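You operate a simulated robot arm through the tools that you are given. There is no shell and no other tool.

You are at the controls of a simulated robot arm. One attempt, no reset.

## Task
Swap the worn bar in the cage drawer for the new one.
Fine: the new bar lies on the shelf; worn bar onto that shelf, drawer pushed back in; the other bars, the shims and the padlock stay. Where these are worked on the way, their far stop is far enough and under half their travel is too little: cage drawer.

It is judged by the outcome, as a careful person would: the job done as asked, and still so three seconds after it is handed in. It fails if anything else is knocked over, pushed out of place, dropped, spilled or broken.

## Robot
A 7-joint arm with a fingered hand, fixed in place. Base frame: the origin is at the foot of the arm, x ahead of it, y to its left, z up. Units: m, rad, N and s.
With the tool pointing down near the work surface it reaches from about 0.2 to 0.8 m from the base axis. Its first joint turns from -2.897 to 2.897 rad. Payload 4.9 kg.
The tool frame sits at the grasp point between the pads (the TCP): z along the fingers, y along the line on which they close. The tips reach 0.032 m beyond it. The gripper opens to 0.192 m. The gripper's body begins 0.089 m behind the TCP. The gripper is a hand of 3 fingers: y runs from the thumb to the fingers, the wrist lies at [0, 0, -0.267] in the tool frame, and closing takes about 1.5 s.
Orientation is that of the tool frame in the base frame, as a unit quaternion [x, y, z, w]. With the fingers straight down and closing along the base's y, the tool's x points along the base's -x, its y along +y and its z along -z.

## Interface
- The arm moves only by the tool drive_tool. Its argument "rows" is a list of rows, each a list of 3 entries, a list of its own where there are three numbers: the shift along the tool's x, y, z in mm, then the turn, a rotation vector about the tool's x, y, z in rad, then the opening, from 0 (shut) to 1 (fully open). In form: [[[x, y, z], [ax, ay, az], hand], ...]. A call has 1 to 20 rows; each row shifts and turns the commanded pose from where the row before left it, along the tool's axes as they then stand. A row lasts 0.2 s, in which the tool goes at most 0.05 m and 0.15 rad; a call with a longer step from one row to the next is refused whole, and so is a gripper value outside its range. A pose out of reach is approached as far as the arm can. The call stops where the force on the tool passes 40 N (or 10 N more than at its start, if that is more) or the arm is blocked; 0.2 s more then pass. Each finger travels about 0.153 m/s and halts on what it meets, pressing with about 30 N; the grip force reading is that of the motor and also rises with nothing between the fingers. The clock runs only during rows and for 0.2 s after the last one: add rows that do not move to give the fingers time. The reply holds the time, the measured pose of the TCP, the force on the tool along the base axes, the opening and the grip force, in the units named above and with some noise, with the torque about the TCP (base axes, N m) and any sound that the robot's microphone picked up, and new pictures: "pictures" is both (left out), scene, wrist or none.
- Cameras (640 x 400 px; columns grow to the right, rows downward): "scene" is fixed at [0.2189, -0.4982, 1.5708]; the picture's right is [0.18, -0.98, 0.00], its down [-0.93, -0.17, -0.32] and it looks along [0.32, 0.06, -0.95] (base axes); focal length 312 px, centre (320, 200). "wrist" rides on the gripper at [0.08, -0.046, -0.113] in the tool frame; the picture's right is [0.50, 0.87, 0.00], its down [-0.67, 0.39, -0.63] and it looks along [-0.55, 0.32, 0.78] (tool axes); focal length 226 px, centre (320, 200). There is no depth. A picture from a camera that has moved, and an enlarged one, comes with that camera's place and axes in the base frame and with its lens.
- hand_shape(shape): the hand has 3 fingers and takes this shape, open, in about a second: jaw (thumb against the fingers, like two jaws); tri (thumb and two fingers); tip (a fingertip pinch); poke (one finger out to press); point (the index stretched); flat (the hand flat); cup (the hand cupped); fist (a fist). The gripper value then closes the fingers along that shape, each until it touches; the sizes above hold for jaw. It gives what a move gives, with no picture.
- zoom(camera, box): a new picture of the part [left, top, right, bottom] of that camera's present view, enlarged. The clock stands still meanwhile.
- job_done(): hands the job in; it is judged then, once.

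Nothing tells you positions but the pictures and the camera data. Unless the task says otherwise, let go and move clear before handing in.

The tools are called after "Call:" as name(argument=value, ...) on one line, values as JSON. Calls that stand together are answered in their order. drive_tool: Moves the arm, as the interface text tells. Its arguments: {"type":"object","properties":{"rows":{"type":"array"},"pictures":{"type":"string","enum":["both","scene","wrist","none"]}},"required":["rows"]} The other tools are called the same way: hand_shape (shape) gives the hand a shape; zoom (camera, box) takes an enlarged picture of a part of a camera's view; job_done () hands the job in.

At the start:

```text
clock: 0.0
tcp_pos: [0.2967, -0.3567, 1.3156]
ee_rot: [-0.001, 1.0, 0.0, 0.0]
contact_force: [-0.2, 0.1, 0.4]
wrist_torque: [-0.01, -0.01, -0.01]
opening: 0.1919
grasp_force: 0.1
shape: jaw
```

scene: 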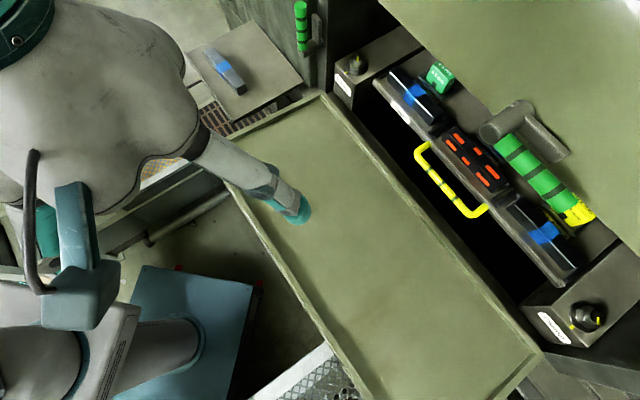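
wrist: 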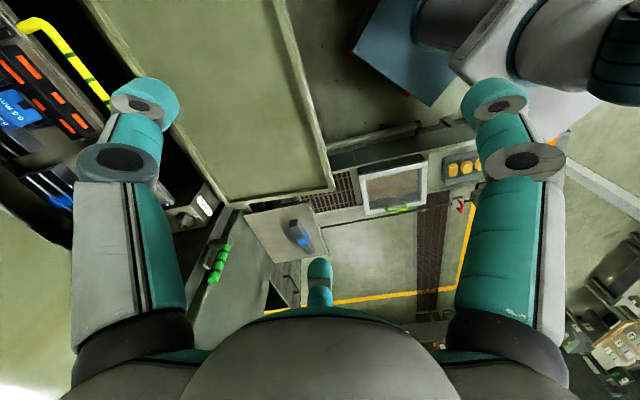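

I see a cabinet with an open panel, a yellow handle on what looks like the cage drawer, bars with blue marks, and a bar on a small shelf at upper left. I'll take enlarged pictures first to understand the layout.

Call:
zoom(camera="scene", box=[320, 30, 640, 230])

Call:
zoom(camera="scene", box=[460, 180, 640, 380])

Call:
zoom(camera="scene", box=[160, 0, 360, 130])

Call:
zoom(camera="wrist", box=[0, 0, 320, 200])

Call:
zoom(camera="wrist", box=[140, 120, 460, 320])

```text
2.00 times, centred on (480, 130) of scene
camera zoom: at [0.2189, -0.4982, 1.5708], right [0.18, -0.98, 0.0], down [-0.93, -0.17, -0.32], along [0.32, 0.06, -0.95], focal length 623 px, centre (0, 340)
```

zoom: 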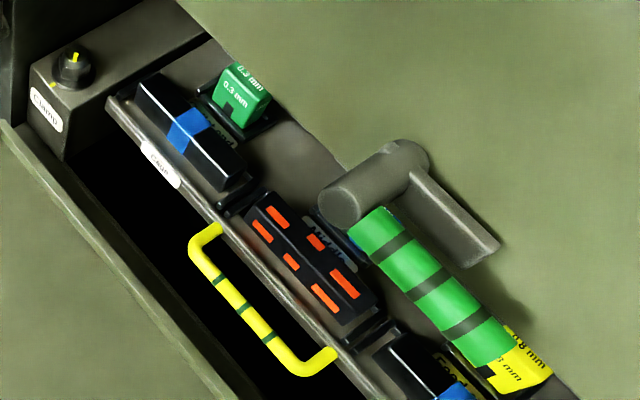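

```text
2.00 times, centred on (550, 280) of scene
camera zoom: at [0.2189, -0.4982, 1.5708], right [0.18, -0.98, 0.0], down [-0.93, -0.17, -0.32], along [0.32, 0.06, -0.95], focal length 623 px, centre (-140, 40)
```

zoom: 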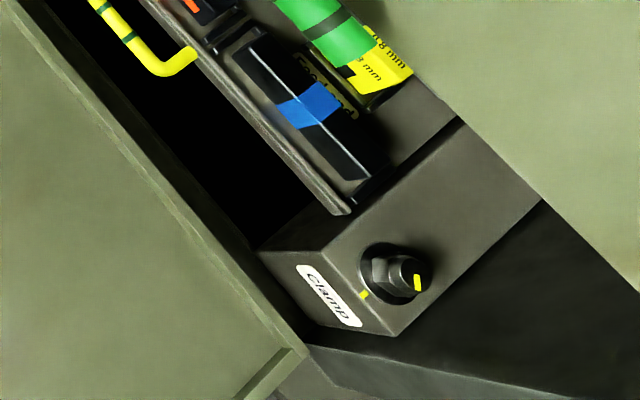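

```text
3.08 times, centred on (260, 65) of scene
camera zoom: at [0.2189, -0.4982, 1.5708], right [0.18, -0.98, 0.0], down [-0.93, -0.17, -0.32], along [0.32, 0.06, -0.95], focal length 959 px, centre (505, 615)
```

zoom: 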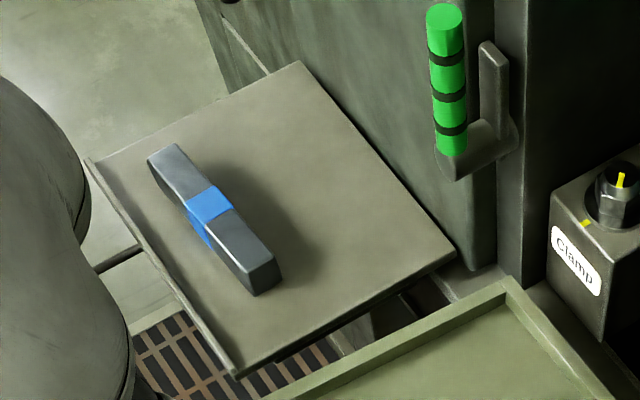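

```text
2.00 times, centred on (160, 100) of wrist
camera zoom: at [0.2161, -0.4034, 1.4296], right [-0.5, 0.87, 0.0], down [0.67, 0.39, 0.63], along [0.55, 0.32, -0.78], focal length 452 px, centre (640, 400)
```

zoom: 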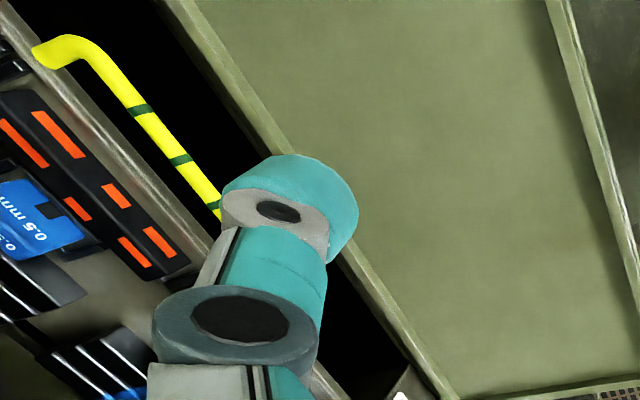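

```text
2.00 times, centred on (300, 220) of wrist
camera zoom: at [0.2161, -0.4034, 1.4296], right [-0.5, 0.87, 0.0], down [0.67, 0.39, 0.63], along [0.55, 0.32, -0.78], focal length 452 px, centre (360, 160)
```

zoom: 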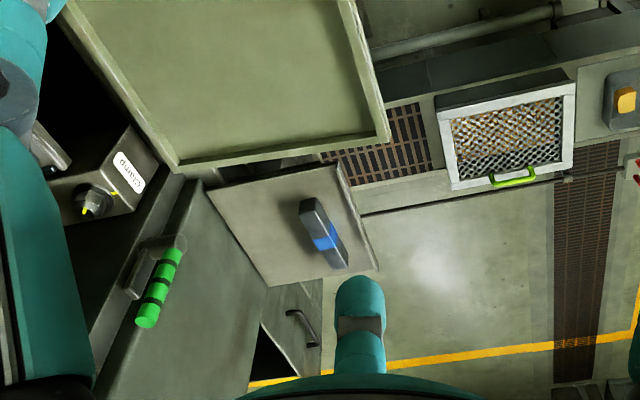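

I see three slots in the drawer with labels I can't read yet. I'll enlarge more to read them before moving.

Call:
zoom(camera="scene", box=[380, 60, 460, 110])

Call:
zoom(camera="scene", box=[430, 115, 526, 175])

Call:
zoom(camera="scene", box=[500, 190, 596, 250])

Call:
zoom(camera="scene", box=[380, 100, 480, 162])

Call:
zoom(camera="scene", box=[280, 0, 440, 100])

Call:
zoom(camera="scene", box=[500, 280, 640, 400])

Call:
zoom(camera="wrist", box=[0, 50, 110, 210])

```text
8.00 times, centred on (420, 85) of scene
camera zoom: at [0.2189, -0.4982, 1.5708], right [0.18, -0.98, 0.0], down [-0.93, -0.17, -0.32], along [0.32, 0.06, -0.95], focal length 2493 px, centre (-480, 1120)
```

zoom: 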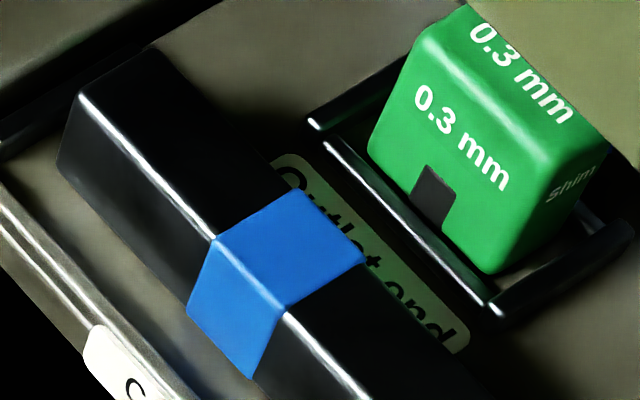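

```text
6.67 times, centred on (478, 145) of scene
camera zoom: at [0.2189, -0.4982, 1.5708], right [0.18, -0.98, 0.0], down [-0.93, -0.17, -0.32], along [0.32, 0.06, -0.95], focal length 2077 px, centre (-733, 567)
```

zoom: 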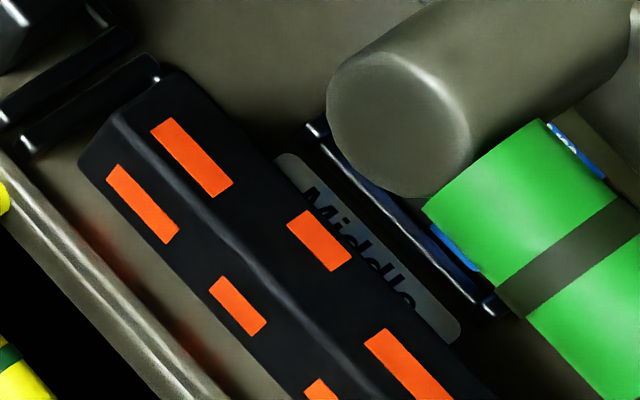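

```text
6.67 times, centred on (548, 220) of scene
camera zoom: at [0.2189, -0.4982, 1.5708], right [0.18, -0.98, 0.0], down [-0.93, -0.17, -0.32], along [0.32, 0.06, -0.95], focal length 2077 px, centre (-1200, 67)
```

zoom: 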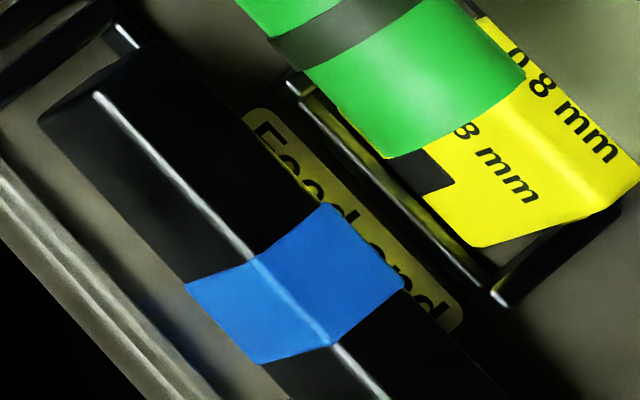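

```text
6.40 times, centred on (430, 131) of scene
camera zoom: at [0.2189, -0.4982, 1.5708], right [0.18, -0.98, 0.0], down [-0.93, -0.17, -0.32], along [0.32, 0.06, -0.95], focal length 1994 px, centre (-384, 642)
```

zoom: 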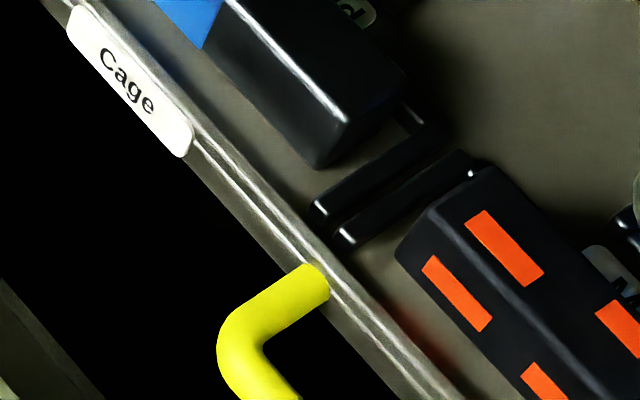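

```text
4.00 times, centred on (360, 50) of scene
camera zoom: at [0.2189, -0.4982, 1.5708], right [0.18, -0.98, 0.0], down [-0.93, -0.17, -0.32], along [0.32, 0.06, -0.95], focal length 1246 px, centre (160, 800)
```

zoom: 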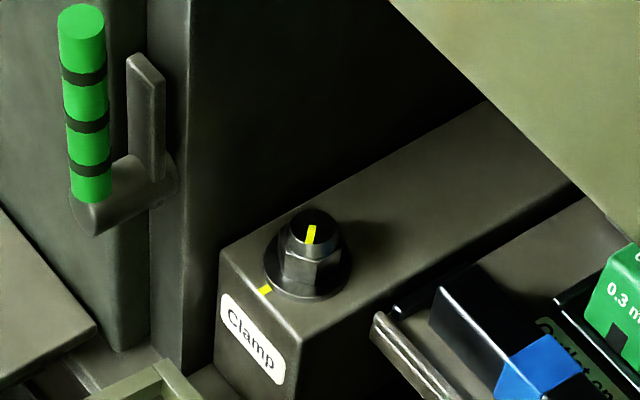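

```text
3.33 times, centred on (570, 340) of scene
camera zoom: at [0.2189, -0.4982, 1.5708], right [0.18, -0.98, 0.0], down [-0.93, -0.17, -0.32], along [0.32, 0.06, -0.95], focal length 1039 px, centre (-513, -267)
```

zoom: 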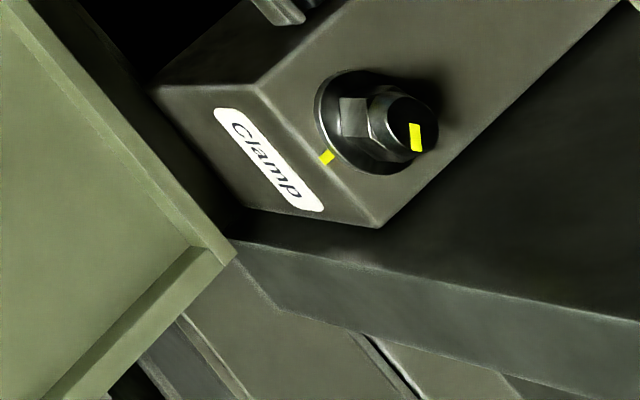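

```text
2.50 times, centred on (55, 130) of wrist
camera zoom: at [0.2161, -0.4034, 1.4296], right [-0.5, 0.87, 0.0], down [0.67, 0.39, 0.63], along [0.55, 0.32, -0.78], focal length 565 px, centre (982, 375)
```

zoom: 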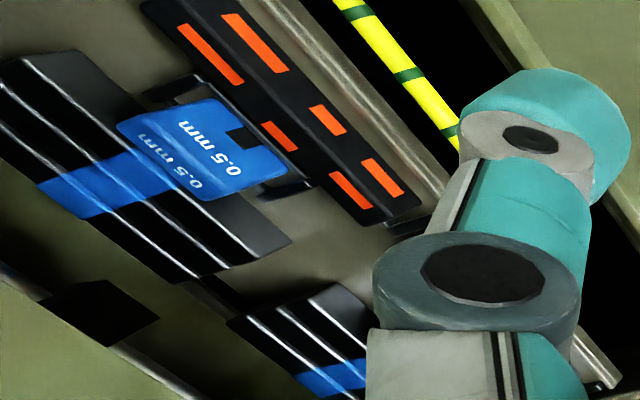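

The worn bar is the one with orange wear spots in the middle slot, the new bar is on the small shelf, and the yellow handle belongs to the "Cage" drawer at a height of roughly 1.0 m. I'll turn the hand in place so the wrist camera faces the drawer and gives me better geometry.

Call:
drive_tool(rows=[[[0, 0, 0], [0, 0, 0.14], 1], [[0, 0, 0], [0, 0, 0.14], 1], [[0, 0, 0], [0, 0, 0.14], 1], [[0, 0, 0], [0, 0, 0.14], 1], [[0, 0, 0], [0, 0, 0.14], 1], [[0, 0, 0], [0, 0, 0.14], 1], [[0, 0, 0], [0, 0, 0.14], 1], [[0, 0, 0], [0, 0, 0.14], 1], [[0, 0, 0], [0, 0, 0.14], 1]])

```text
clock: 2.0
tcp_pos: [0.2959, -0.358, 1.3163]
ee_rot: [0.59, 0.808, 0.0, 0.0]
contact_force: [-0.1, 0.4, -0.2]
wrist_torque: [-0.01, -0.01, -0.02]
opening: 0.1918
grasp_force: 0.1
shape: jaw
camera wrist: at [0.2273, -0.2956, 1.4302], right [0.67, 0.74, 0.0], down [0.57, -0.52, 0.63], along [0.47, -0.43, -0.78], focal length 226 px, centre (320, 200)
```

scene: 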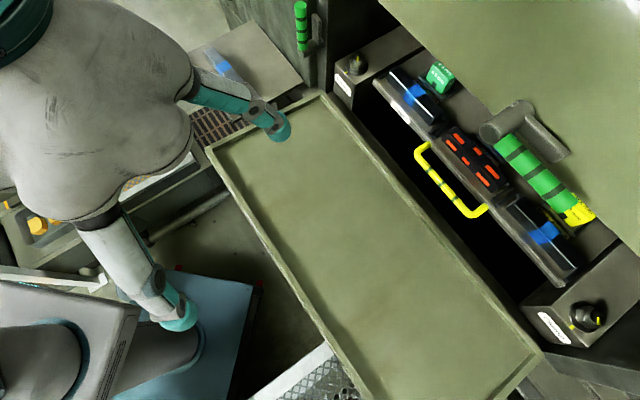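
wrist: 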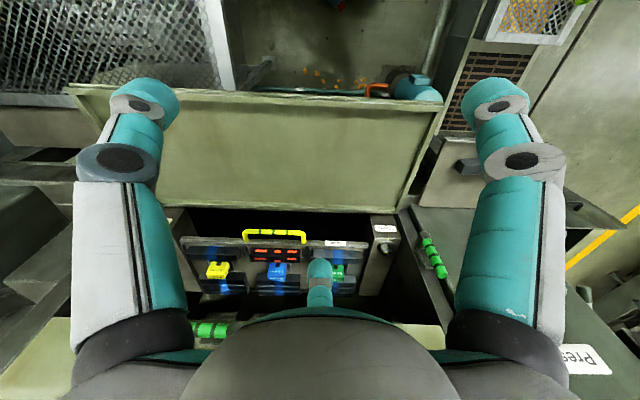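

The wrist camera now faces the machine squarely (upside down). I'll enlarge the drawer area to measure it.

Call:
zoom(camera="wrist", box=[160, 190, 420, 350])

Call:
zoom(camera="wrist", box=[170, 220, 300, 300])

Call:
zoom(camera="wrist", box=[280, 220, 410, 300])

Call:
zoom(camera="scene", box=[360, 60, 600, 300])

Call:
zoom(camera="scene", box=[180, 40, 340, 140])

```text
2.46 times, centred on (290, 270) of wrist
camera zoom: at [0.2273, -0.2956, 1.4302], right [0.67, 0.74, 0.0], down [0.57, -0.52, 0.63], along [0.47, -0.43, -0.78], focal length 556 px, centre (394, 28)
```

zoom: 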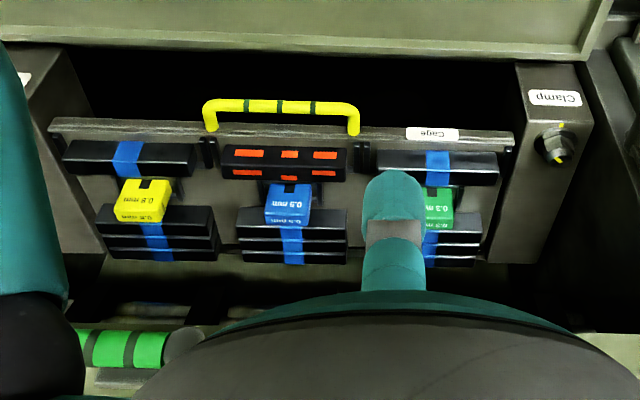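

```text
4.92 times, centred on (235, 260) of wrist
camera zoom: at [0.2273, -0.2956, 1.4302], right [0.67, 0.74, 0.0], down [0.57, -0.52, 0.63], along [0.47, -0.43, -0.78], focal length 1113 px, centre (738, -95)
```

zoom: 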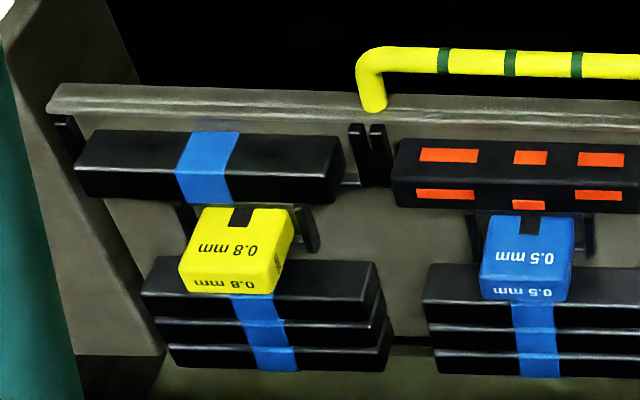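

```text
4.92 times, centred on (345, 260) of wrist
camera zoom: at [0.2273, -0.2956, 1.4302], right [0.67, 0.74, 0.0], down [0.57, -0.52, 0.63], along [0.47, -0.43, -0.78], focal length 1113 px, centre (197, -95)
```

zoom: 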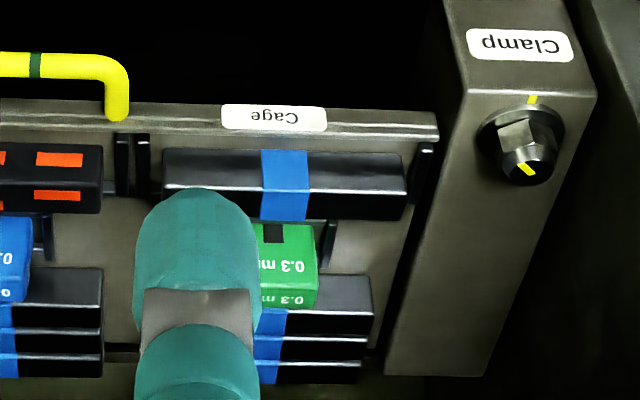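

```text
1.67 times, centred on (480, 180) of scene
camera zoom: at [0.2189, -0.4982, 1.5708], right [0.18, -0.98, 0.0], down [-0.93, -0.17, -0.32], along [0.32, 0.06, -0.95], focal length 519 px, centre (53, 233)
```

zoom: 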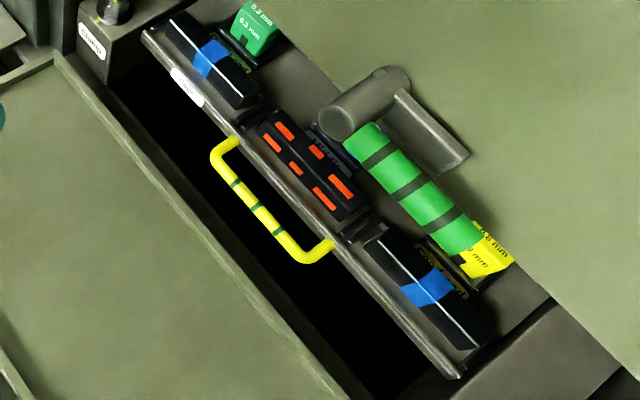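

```text
4.00 times, centred on (260, 90) of scene
camera zoom: at [0.2189, -0.4982, 1.5708], right [0.18, -0.98, 0.0], down [-0.93, -0.17, -0.32], along [0.32, 0.06, -0.95], focal length 1246 px, centre (560, 640)
```

zoom: 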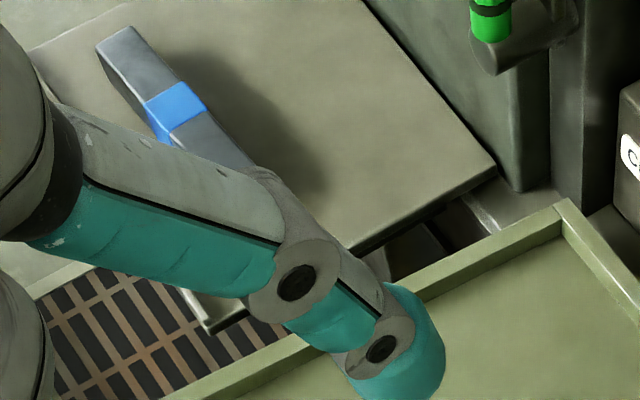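

The drawer front, handle (about [0.48, -0.69, 1.015]) and bars are measured roughly. Before touching anything I'll close the hand in the air to learn how the fingers come together.

Call:
drive_tool(rows=[[[0, 0, 0], [0, 0, 0], 0.2], [[0, 0, 0], [0, 0, 0], 0.2], [[0, 0, 0], [0, 0, 0], 0.2], [[0, 0, 0], [0, 0, 0], 0.2], [[0, 0, 0], [0, 0, 0], 0.2], [[0, 0, 0], [0, 0, 0], 0.2], [[0, 0, 0], [0, 0, 0], 0.2]])

```text
clock: 3.6
tcp_pos: [0.296, -0.3566, 1.3163]
ee_rot: [0.589, 0.808, 0.0, 0.001]
contact_force: [0.1, 0.1, -0.3]
wrist_torque: [0.03, 0.0, 0.0]
opening: 0.0389
grasp_force: 0.1
shape: jaw
camera wrist: at [0.2273, -0.2958, 1.43], right [0.67, 0.74, 0.0], down [0.57, -0.52, 0.63], along [0.47, -0.42, -0.78], focal length 226 px, centre (320, 200)
```

scene: 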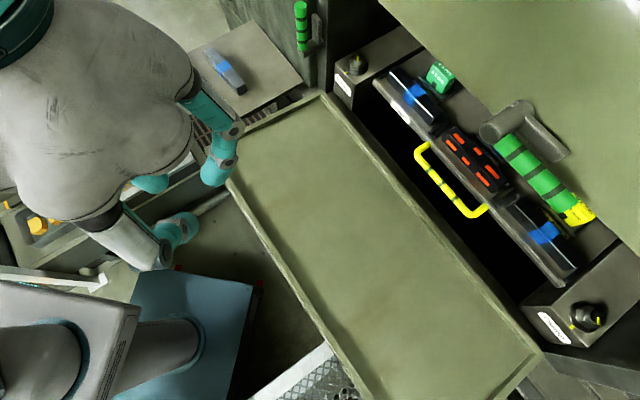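
wrist: 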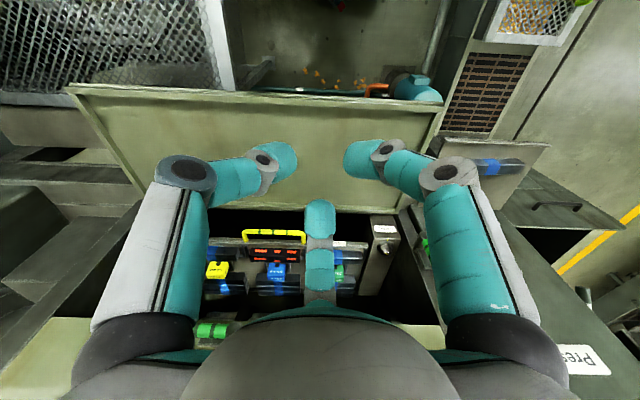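

In jaw shape the three fingers close like a chuck: thumb at tool −y, two fingers at +y either side. I'll look at the pinch, point, and poke shapes in the air too, to choose a shape that fits the handle gap and the bar.

Call:
zoom(camera="wrist", box=[120, 100, 520, 350])

Call:
hand_shape(shape="tip")

Call:
zoom(camera="wrist", box=[0, 0, 640, 400])

Call:
hand_shape(shape="point")

Call:
zoom(camera="wrist", box=[0, 0, 640, 400])

Call:
hand_shape(shape="poke")

Call:
zoom(camera="wrist", box=[0, 0, 640, 400])

Call:
hand_shape(shape="tri")

Call:
zoom(camera="wrist", box=[0, 0, 640, 400])

```text
1.60 times, centred on (320, 225) of wrist
camera zoom: at [0.2273, -0.2958, 1.43], right [0.67, 0.74, 0.0], down [0.57, -0.52, 0.63], along [0.47, -0.42, -0.78], focal length 362 px, centre (320, 160)
```

zoom: 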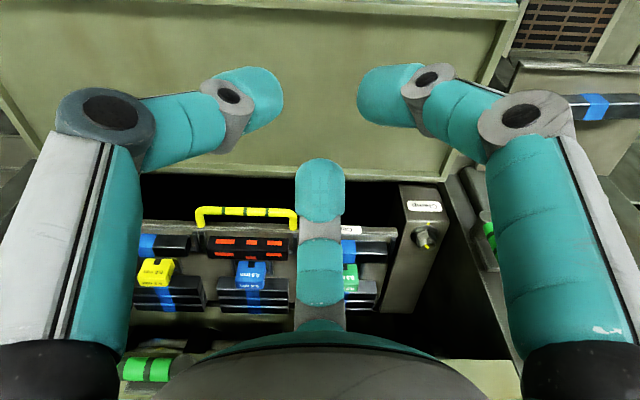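

```text
clock: 4.5
tcp_pos: [0.2959, -0.3567, 1.3168]
ee_rot: [0.59, 0.807, 0.0, 0.0]
contact_force: [0.1, -1.1, 0.7]
wrist_torque: [-0.03, -0.01, -0.03]
opening: 0.1917
grasp_force: 0.1
shape: tip
```

```text
1.00 times, centred on (320, 200) of wrist (not enlarged: the box is as wide or as high as the picture)
camera zoom: at [0.2273, -0.2958, 1.43], right [0.67, 0.74, 0.0], down [0.57, -0.52, 0.63], along [0.47, -0.42, -0.78], focal length 226 px, centre (320, 200)
```

zoom: 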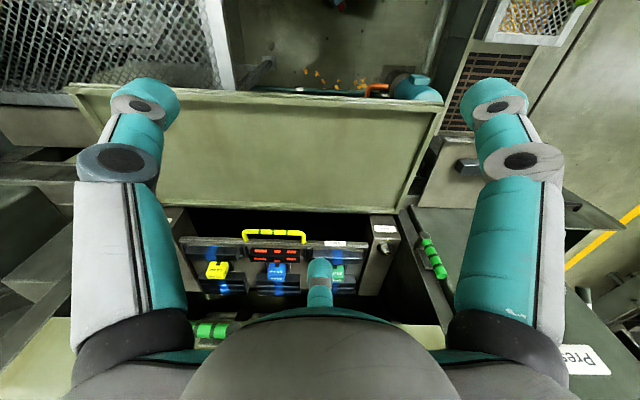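

```text
clock: 5.4
tcp_pos: [0.2969, -0.3553, 1.3151]
ee_rot: [0.589, 0.808, 0.0, -0.001]
contact_force: [-1.0, -0.1, 0.0]
wrist_torque: [0.02, -0.02, -0.01]
opening: 0.0
grasp_force: 0.1
shape: point
```

```text
1.00 times, centred on (320, 200) of wrist (not enlarged: the box is as wide or as high as the picture)
camera zoom: at [0.2272, -0.2958, 1.43], right [0.67, 0.74, 0.0], down [0.57, -0.52, 0.63], along [0.47, -0.42, -0.78], focal length 226 px, centre (320, 200)
```

zoom: 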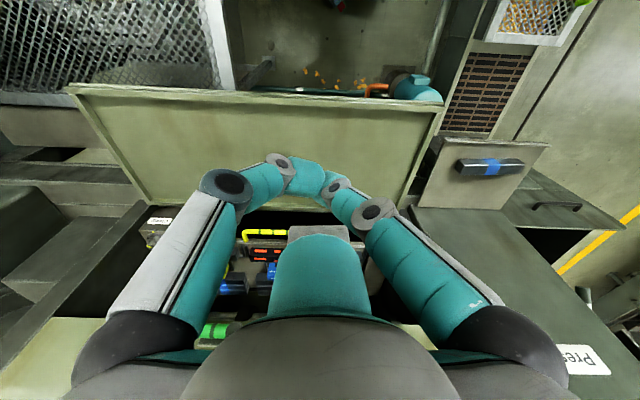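

```text
clock: 6.3
tcp_pos: [0.296, -0.3576, 1.3166]
ee_rot: [0.589, 0.808, 0.0, 0.0]
contact_force: [0.3, 0.4, -0.2]
wrist_torque: [-0.01, -0.01, 0.03]
opening: 0.0
grasp_force: 0.1
shape: poke
```

```text
1.00 times, centred on (320, 200) of wrist (not enlarged: the box is as wide or as high as the picture)
camera zoom: at [0.2272, -0.2958, 1.4301], right [0.67, 0.74, 0.0], down [0.57, -0.52, 0.63], along [0.47, -0.42, -0.78], focal length 226 px, centre (320, 200)
```

zoom: 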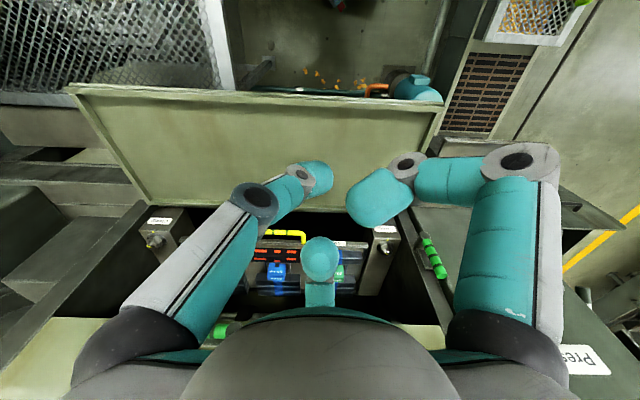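

```text
clock: 7.2
tcp_pos: [0.2962, -0.3564, 1.3161]
ee_rot: [0.589, 0.808, 0.0, 0.0]
contact_force: [-0.4, -0.5, 0.1]
wrist_torque: [-0.02, 0.02, 0.02]
opening: 0.1916
grasp_force: 0.1
shape: tri
```

```text
1.00 times, centred on (320, 200) of wrist (not enlarged: the box is as wide or as high as the picture)
camera zoom: at [0.2272, -0.2958, 1.43], right [0.67, 0.74, 0.0], down [0.57, -0.52, 0.63], along [0.47, -0.42, -0.78], focal length 226 px, centre (320, 200)
```

zoom: 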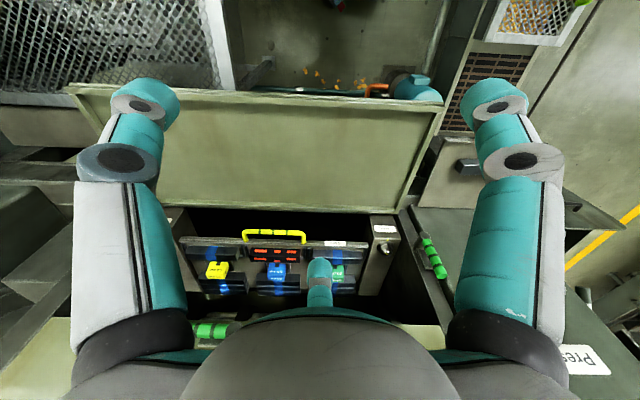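

All pinch shapes open alike, so I'll stay with jaw. Next I move closer and lower over the tray to view the handle, lip and bars at close range.

Call:
hand_shape(shape="jaw")

Call:
drive_tool(rows=[[[-33, -4, 19], [0, 0, 0], 1], [[-33, -4, 19], [0, 0, 0], 1], [[-33, -4, 19], [0, 0, 0], 1], [[-33, -4, 19], [0, 0, 0], 1], [[-33, -4, 19], [0, 0, 0], 1], [[-33, -4, 19], [0, 0, 0], 1]])

```text
clock: 8.1
tcp_pos: [0.2963, -0.3573, 1.3175]
ee_rot: [0.589, 0.808, 0.001, -0.001]
contact_force: [0.2, 0.5, 0.7]
wrist_torque: [0.0, 0.0, -0.03]
opening: 0.192
grasp_force: 0.0
shape: jaw
```

```text
clock: 9.5
tcp_pos: [0.3324, -0.5512, 1.2045]
ee_rot: [0.589, 0.808, 0.0, 0.001]
contact_force: [-0.1, -0.5, 0.2]
wrist_torque: [-0.04, -0.01, 0.01]
opening: 0.1918
grasp_force: 0.1
shape: jaw
camera wrist: at [0.2636, -0.4899, 1.318], right [0.67, 0.74, 0.0], down [0.57, -0.52, 0.63], along [0.47, -0.43, -0.77], focal length 226 px, centre (320, 200)
```

scene: 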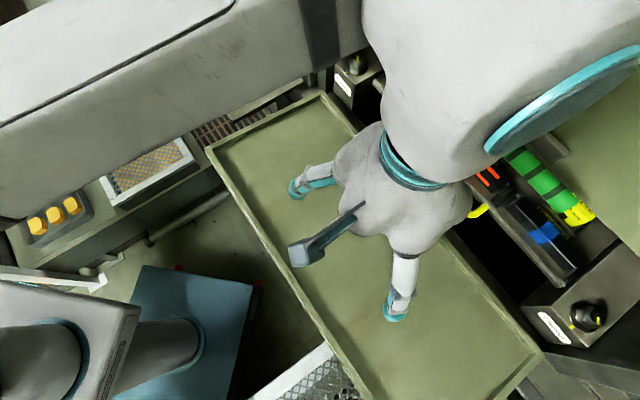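
wrist: 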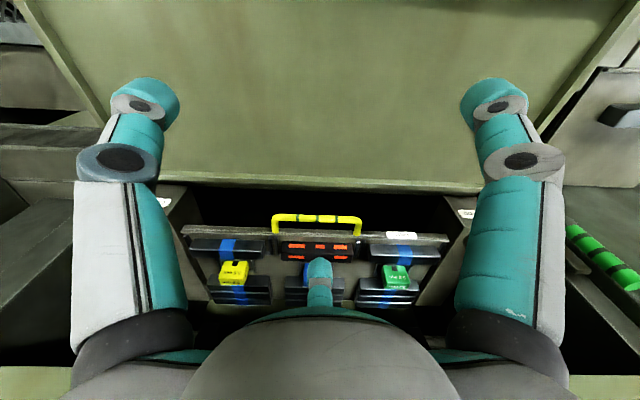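

Call:
zoom(camera="wrist", box=[170, 170, 490, 370])

Call:
zoom(camera="wrist", box=[240, 190, 400, 290])

Call:
zoom(camera="wrist", box=[160, 200, 290, 320])

Call:
zoom(camera="wrist", box=[350, 200, 480, 320])

```text
2.00 times, centred on (330, 270) of wrist
camera zoom: at [0.2636, -0.4899, 1.318], right [0.67, 0.74, 0.0], down [0.57, -0.52, 0.63], along [0.47, -0.43, -0.77], focal length 452 px, centre (300, 60)
```

zoom: 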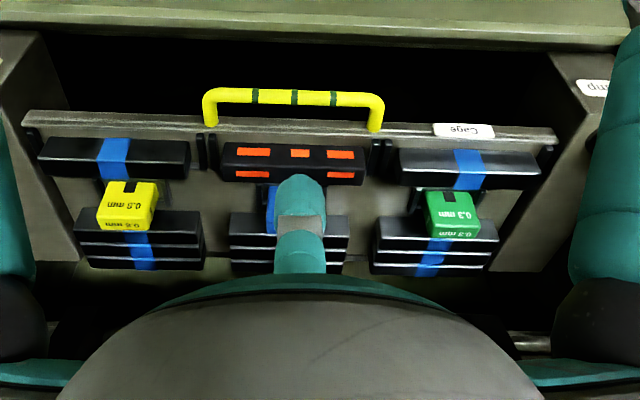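

```text
4.00 times, centred on (320, 240) of wrist
camera zoom: at [0.2636, -0.4899, 1.318], right [0.67, 0.74, 0.0], down [0.57, -0.52, 0.63], along [0.47, -0.43, -0.77], focal length 904 px, centre (320, 40)
```

zoom: 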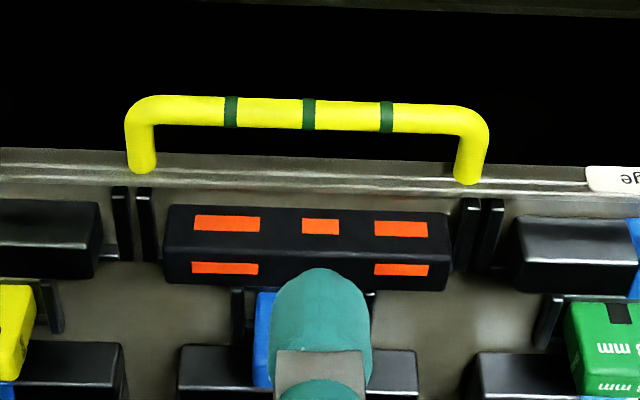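

```text
3.33 times, centred on (225, 260) of wrist
camera zoom: at [0.2636, -0.4899, 1.318], right [0.67, 0.74, 0.0], down [0.57, -0.52, 0.63], along [0.47, -0.43, -0.77], focal length 754 px, centre (637, 0)
```

zoom: 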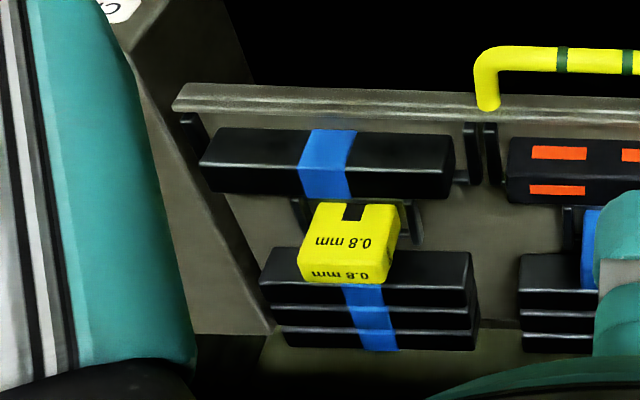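

```text
3.33 times, centred on (415, 260) of wrist
camera zoom: at [0.2636, -0.4899, 1.318], right [0.67, 0.74, 0.0], down [0.57, -0.52, 0.63], along [0.47, -0.43, -0.77], focal length 754 px, centre (3, 0)
```

zoom: 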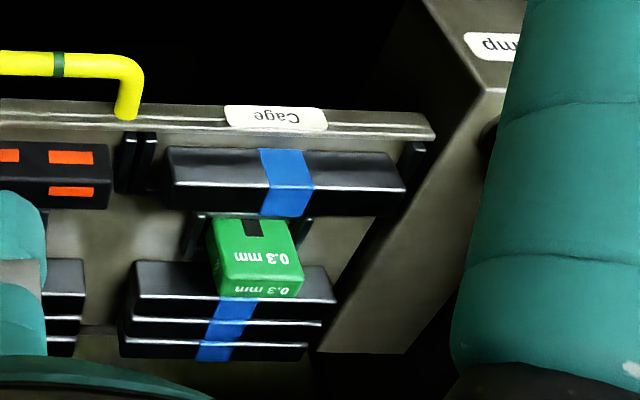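

Call:
zoom(camera="scene", box=[270, 130, 430, 340])

Call:
zoom(camera="wrist", box=[60, 60, 220, 200])

```text
1.90 times, centred on (350, 235) of scene
camera zoom: at [0.2189, -0.4982, 1.5708], right [0.18, -0.98, 0.0], down [-0.93, -0.17, -0.32], along [0.32, 0.06, -0.95], focal length 594 px, centre (263, 133)
```

zoom: 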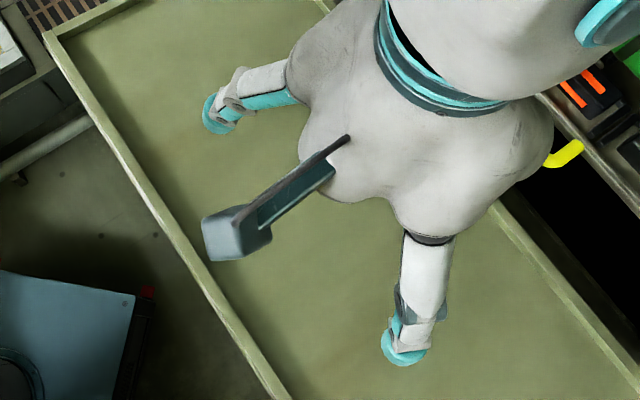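

```text
2.86 times, centred on (140, 130) of wrist
camera zoom: at [0.2636, -0.4899, 1.318], right [0.67, 0.74, 0.0], down [0.57, -0.52, 0.63], along [0.47, -0.43, -0.77], focal length 646 px, centre (834, 400)
```

zoom: 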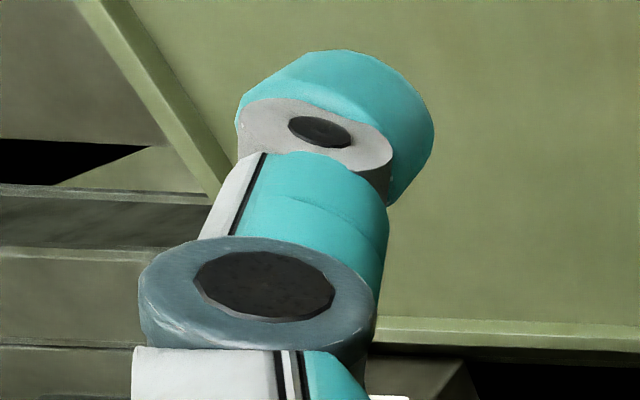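

I see a hood edge about 0.25 m above the drawer (near z≈1.25) with a green lever in front of it, so the handle has to be taken with the hand tilted about 45° forward, under the hood. I'll back off over the tray, then yaw so the closing line faces the machine, and pitch 45°.

Call:
drive_tool(rows=[[[34.7, -20, 0], [0, 0, 0], 1], [[34.7, -20, 0], [0, 0, 0], 1], [[34.7, -20, 0], [0, 0, 0], 1], [[0, 0, 0], [0, 0, 0.1309], 1], [[0, 0, 0], [0, 0, 0.1309], 1], [[0, 0, 0], [0, 0, 0.1309], 1], [[0, 0, 0], [0, 0, 0.1309], 1], [[0, 0, 0], [0, 0, 0.1309], 1], [[0, 0, 0], [0, 0, 0.1309], 1], [[0, 0, 0], [0, 0, 0.1309], 1], [[0, 0, 0], [0, 0, 0.1309], 1]])

```text
clock: 11.9
tcp_pos: [0.2454, -0.4721, 1.2023]
ee_rot: [0.914, 0.405, 0.0, 0.0]
contact_force: [0.3, 0.6, 0.1]
wrist_torque: [0.0, 0.03, 0.03]
opening: 0.1917
grasp_force: 0.1
shape: jaw
camera wrist: at [0.264, -0.3826, 1.3157], right [0.98, -0.21, 0.0], down [-0.16, -0.76, 0.63], along [-0.13, -0.62, -0.78], focal length 226 px, centre (320, 200)
```

scene: 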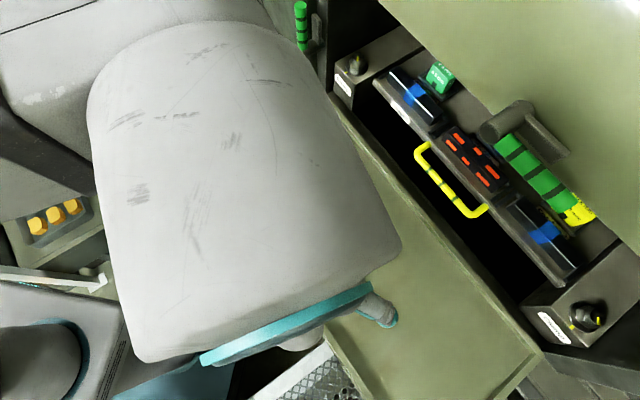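
wrist: 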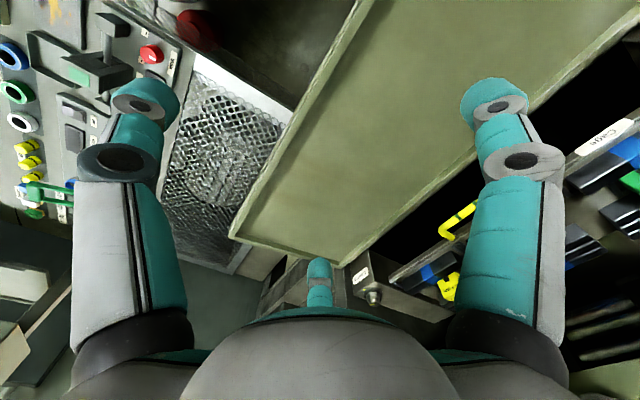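

The yaw is as intended (tool x along the machine's front, y into the machine). Now the 45° forward pitch.

Call:
drive_tool(rows=[[[0, 0, 0], [-0.1309, 0, 0], 0.5], [[0, 0, 0], [-0.1309, 0, 0], 0.5], [[0, 0, 0], [-0.1309, 0, 0], 0.5], [[0, 0, 0], [-0.1309, 0, 0], 0.5], [[0, 0, 0], [-0.1309, 0, 0], 0.4], [[0, 0, 0], [-0.1309, 0, 0], 0.4], [[0, 0, 0], [0, 0, 0], 0.4]])

```text
clock: 13.5
tcp_pos: [0.2451, -0.4715, 1.2015]
ee_rot: [0.844, 0.374, 0.155, 0.351]
contact_force: [0.5, -0.5, -0.6]
wrist_torque: [0.0, 0.0, -0.02]
opening: 0.0772
grasp_force: 0.1
shape: jaw
camera wrist: at [0.2142, -0.3375, 1.2491], right [0.79, -0.04, 0.61], down [-0.58, -0.38, 0.72], along [0.2, -0.92, -0.32], focal length 226 px, centre (320, 200)
```

scene: 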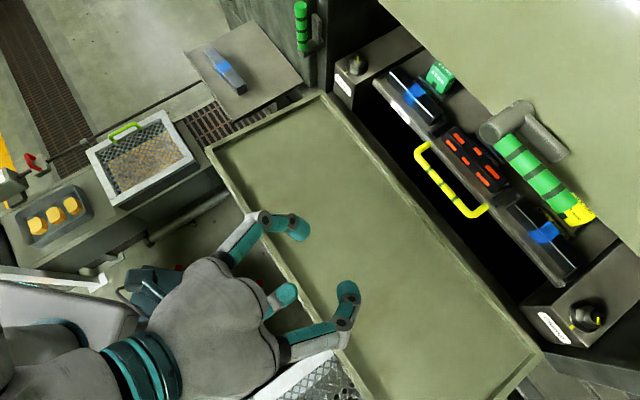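
wrist: 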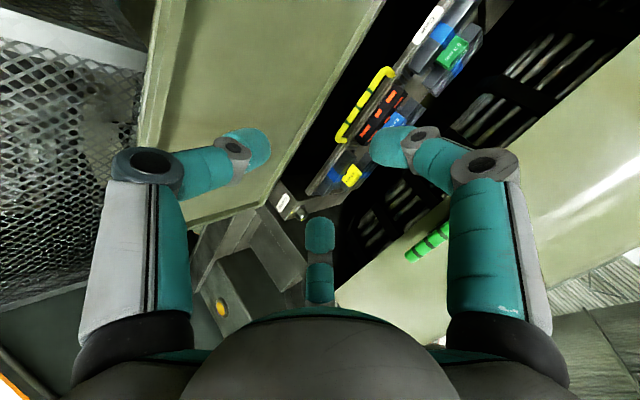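

Hand is pitched; the scene camera has a free view of everything now. I'll take sharp enlargements from both cameras for triangulating.

Call:
zoom(camera="wrist", box=[270, 0, 510, 150])

Call:
zoom(camera="wrist", box=[250, 100, 410, 230])

Call:
zoom(camera="scene", box=[400, 110, 528, 230])

Call:
zoom(camera="scene", box=[180, 0, 340, 130])

```text
2.67 times, centred on (390, 75) of wrist
camera zoom: at [0.2142, -0.3375, 1.2491], right [0.79, -0.04, 0.61], down [-0.58, -0.38, 0.72], along [0.2, -0.92, -0.32], focal length 603 px, centre (133, 533)
```

zoom: 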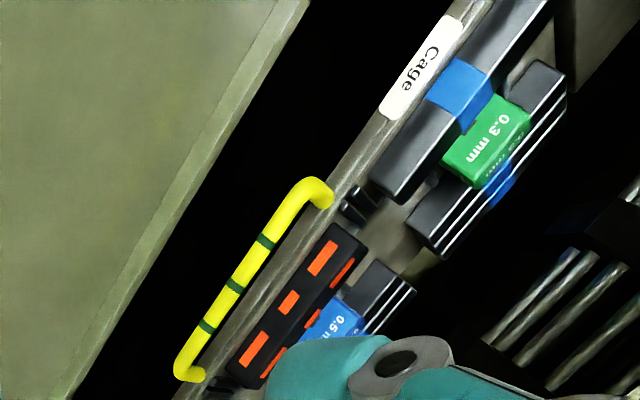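

```text
3.08 times, centred on (330, 165) of wrist
camera zoom: at [0.2142, -0.3375, 1.2491], right [0.79, -0.04, 0.61], down [-0.58, -0.38, 0.72], along [0.2, -0.92, -0.32], focal length 696 px, centre (289, 308)
```

zoom: 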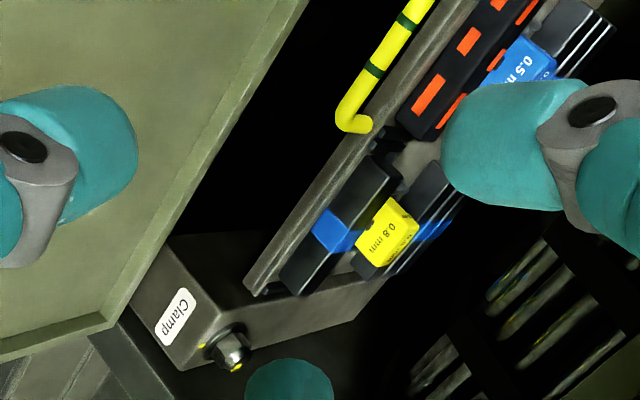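

```text
3.33 times, centred on (464, 170) of scene
camera zoom: at [0.2189, -0.4982, 1.5708], right [0.18, -0.98, 0.0], down [-0.93, -0.17, -0.32], along [0.32, 0.06, -0.95], focal length 1039 px, centre (-160, 300)
```

zoom: 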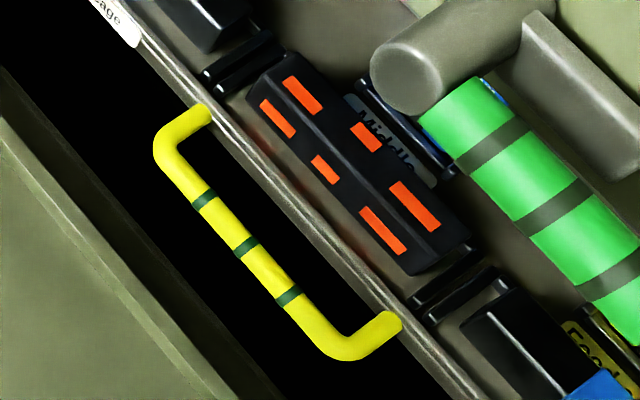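

```text
3.08 times, centred on (260, 65) of scene
camera zoom: at [0.2189, -0.4982, 1.5708], right [0.18, -0.98, 0.0], down [-0.93, -0.17, -0.32], along [0.32, 0.06, -0.95], focal length 959 px, centre (505, 615)
```

zoom: 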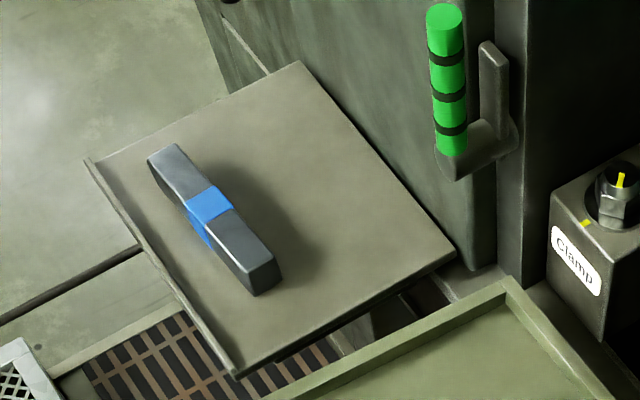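

Triangulating across four views puts the handle bar's middle at s≈0.81 m along the machine normal (base ≈ [0.474, −0.685, 1.020]) and the tray rim at z≈0.95. I'll move to a staging point in front of the handle, below the hood lever, with the fingers narrowed.

Call:
drive_tool(rows=[[[-0.7, 8.3, 39.3], [0, 0, 0], 0.35], [[-0.7, 8.3, 39.3], [0, 0, 0], 0.33], [[-0.7, 8.3, 39.3], [0, 0, 0], 0.33], [[-0.7, 8.3, 39.3], [0, 0, 0], 0.33], [[-0.7, 8.3, 39.3], [0, 0, 0], 0.33], [[-0.7, 8.3, 39.3], [0, 0, 0], 0.33]])

```text
clock: 14.9
tcp_pos: [0.3953, -0.6133, 1.0721]
ee_rot: [0.844, 0.375, 0.155, 0.351]
contact_force: [0.8, -0.3, 1.1]
wrist_torque: [0.07, 0.08, -0.01]
opening: 0.0638
grasp_force: 0.1
shape: jaw
camera wrist: at [0.3634, -0.4789, 1.1191], right [0.79, -0.04, 0.61], down [-0.58, -0.38, 0.72], along [0.2, -0.92, -0.32], focal length 226 px, centre (320, 200)
```

scene: 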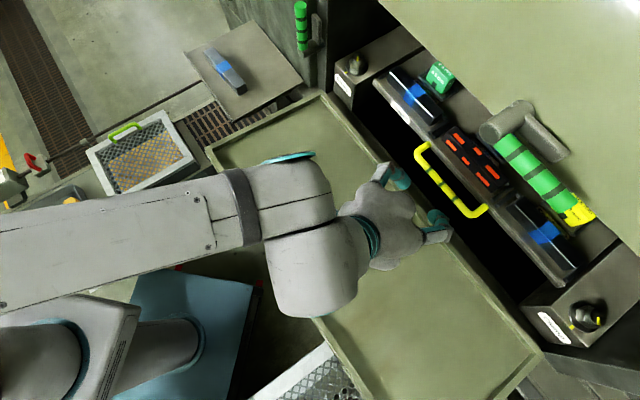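
wrist: 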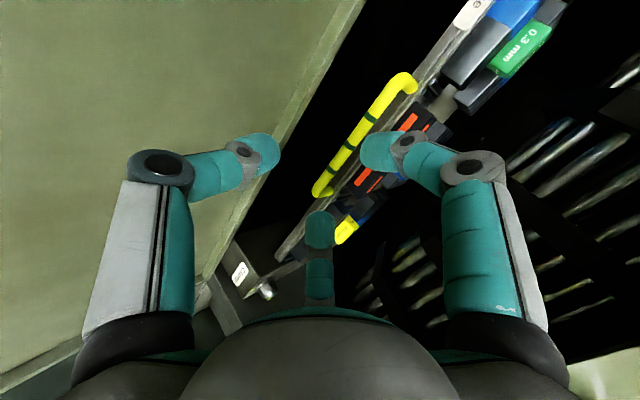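

Call:
zoom(camera="wrist", box=[250, 50, 450, 220])

Call:
zoom(camera="scene", box=[360, 120, 520, 260])

```text
2.35 times, centred on (350, 135) of wrist
camera zoom: at [0.3634, -0.4789, 1.1191], right [0.79, -0.04, 0.61], down [-0.58, -0.38, 0.72], along [0.2, -0.92, -0.32], focal length 532 px, centre (249, 353)
```

zoom: 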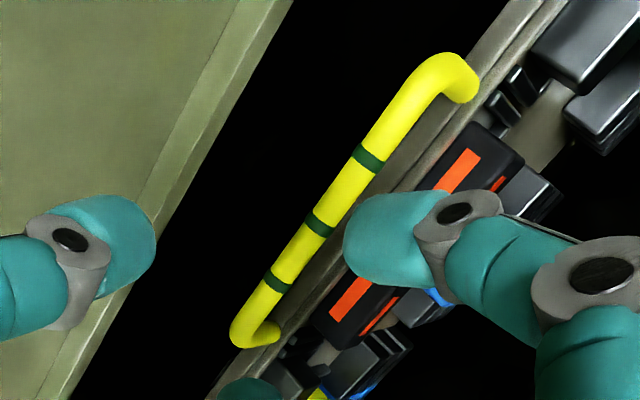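

```text
2.86 times, centred on (440, 190) of scene
camera zoom: at [0.2189, -0.4982, 1.5708], right [0.18, -0.98, 0.0], down [-0.93, -0.17, -0.32], along [0.32, 0.06, -0.95], focal length 890 px, centre (-23, 229)
```

zoom: 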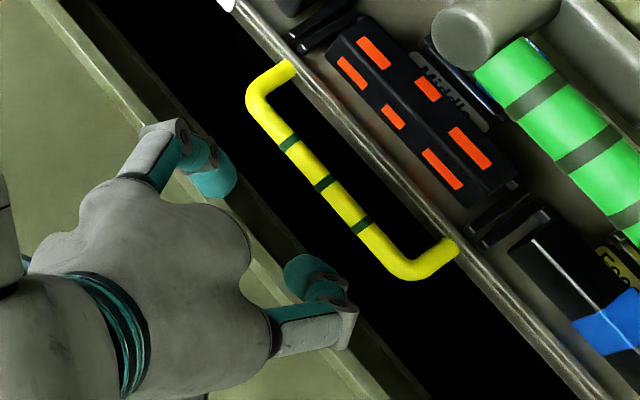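

The handle checks out at s≈0.813, z≈1.017. I'll move to just short of it along a safe line and look again.

Call:
drive_tool(rows=[[[0, 12.6, 21.5], [0, 0, 0], 0.33], [[0, 12.6, 21.5], [0, 0, 0], 0.33], [[0, 12.6, 21.5], [0, 0, 0], 0.33]])

Call:
zoom(camera="wrist", box=[220, 60, 420, 230])

Call:
zoom(camera="scene", box=[360, 120, 520, 260])

```text
clock: 15.7
tcp_pos: [0.4433, -0.6612, 1.0514]
ee_rot: [0.845, 0.375, 0.155, 0.349]
contact_force: [0.4, 0.6, 0.0]
wrist_torque: [0.05, 0.03, 0.01]
opening: 0.0641
grasp_force: 0.0
shape: jaw
camera wrist: at [0.4138, -0.5264, 1.1], right [0.79, -0.04, 0.61], down [-0.58, -0.38, 0.72], along [0.2, -0.92, -0.33], focal length 226 px, centre (320, 200)
```

scene: 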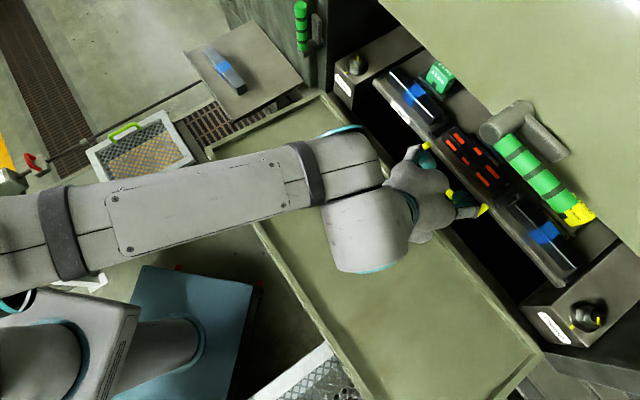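
wrist: 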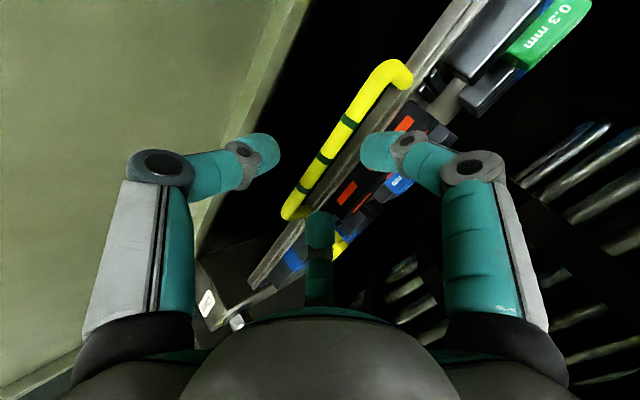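

```text
2.35 times, centred on (320, 145) of wrist
camera zoom: at [0.4138, -0.5264, 1.1], right [0.79, -0.04, 0.61], down [-0.58, -0.38, 0.72], along [0.2, -0.92, -0.33], focal length 532 px, centre (320, 329)
```

zoom: 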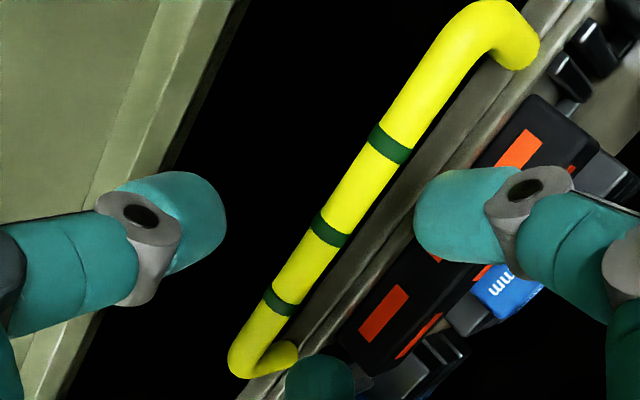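

```text
2.86 times, centred on (440, 190) of scene
camera zoom: at [0.2189, -0.4982, 1.5708], right [0.18, -0.98, 0.0], down [-0.93, -0.17, -0.32], along [0.32, 0.06, -0.95], focal length 890 px, centre (-23, 229)
```

zoom: 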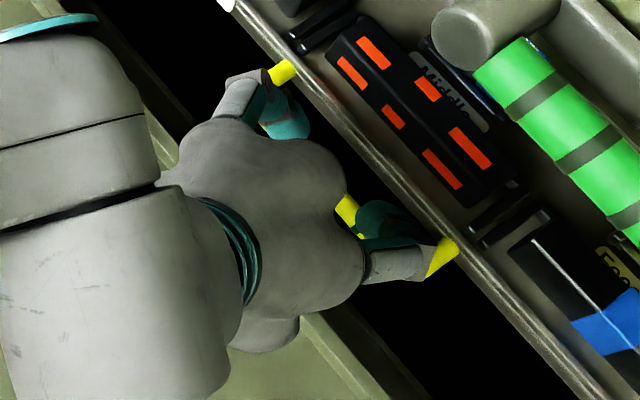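

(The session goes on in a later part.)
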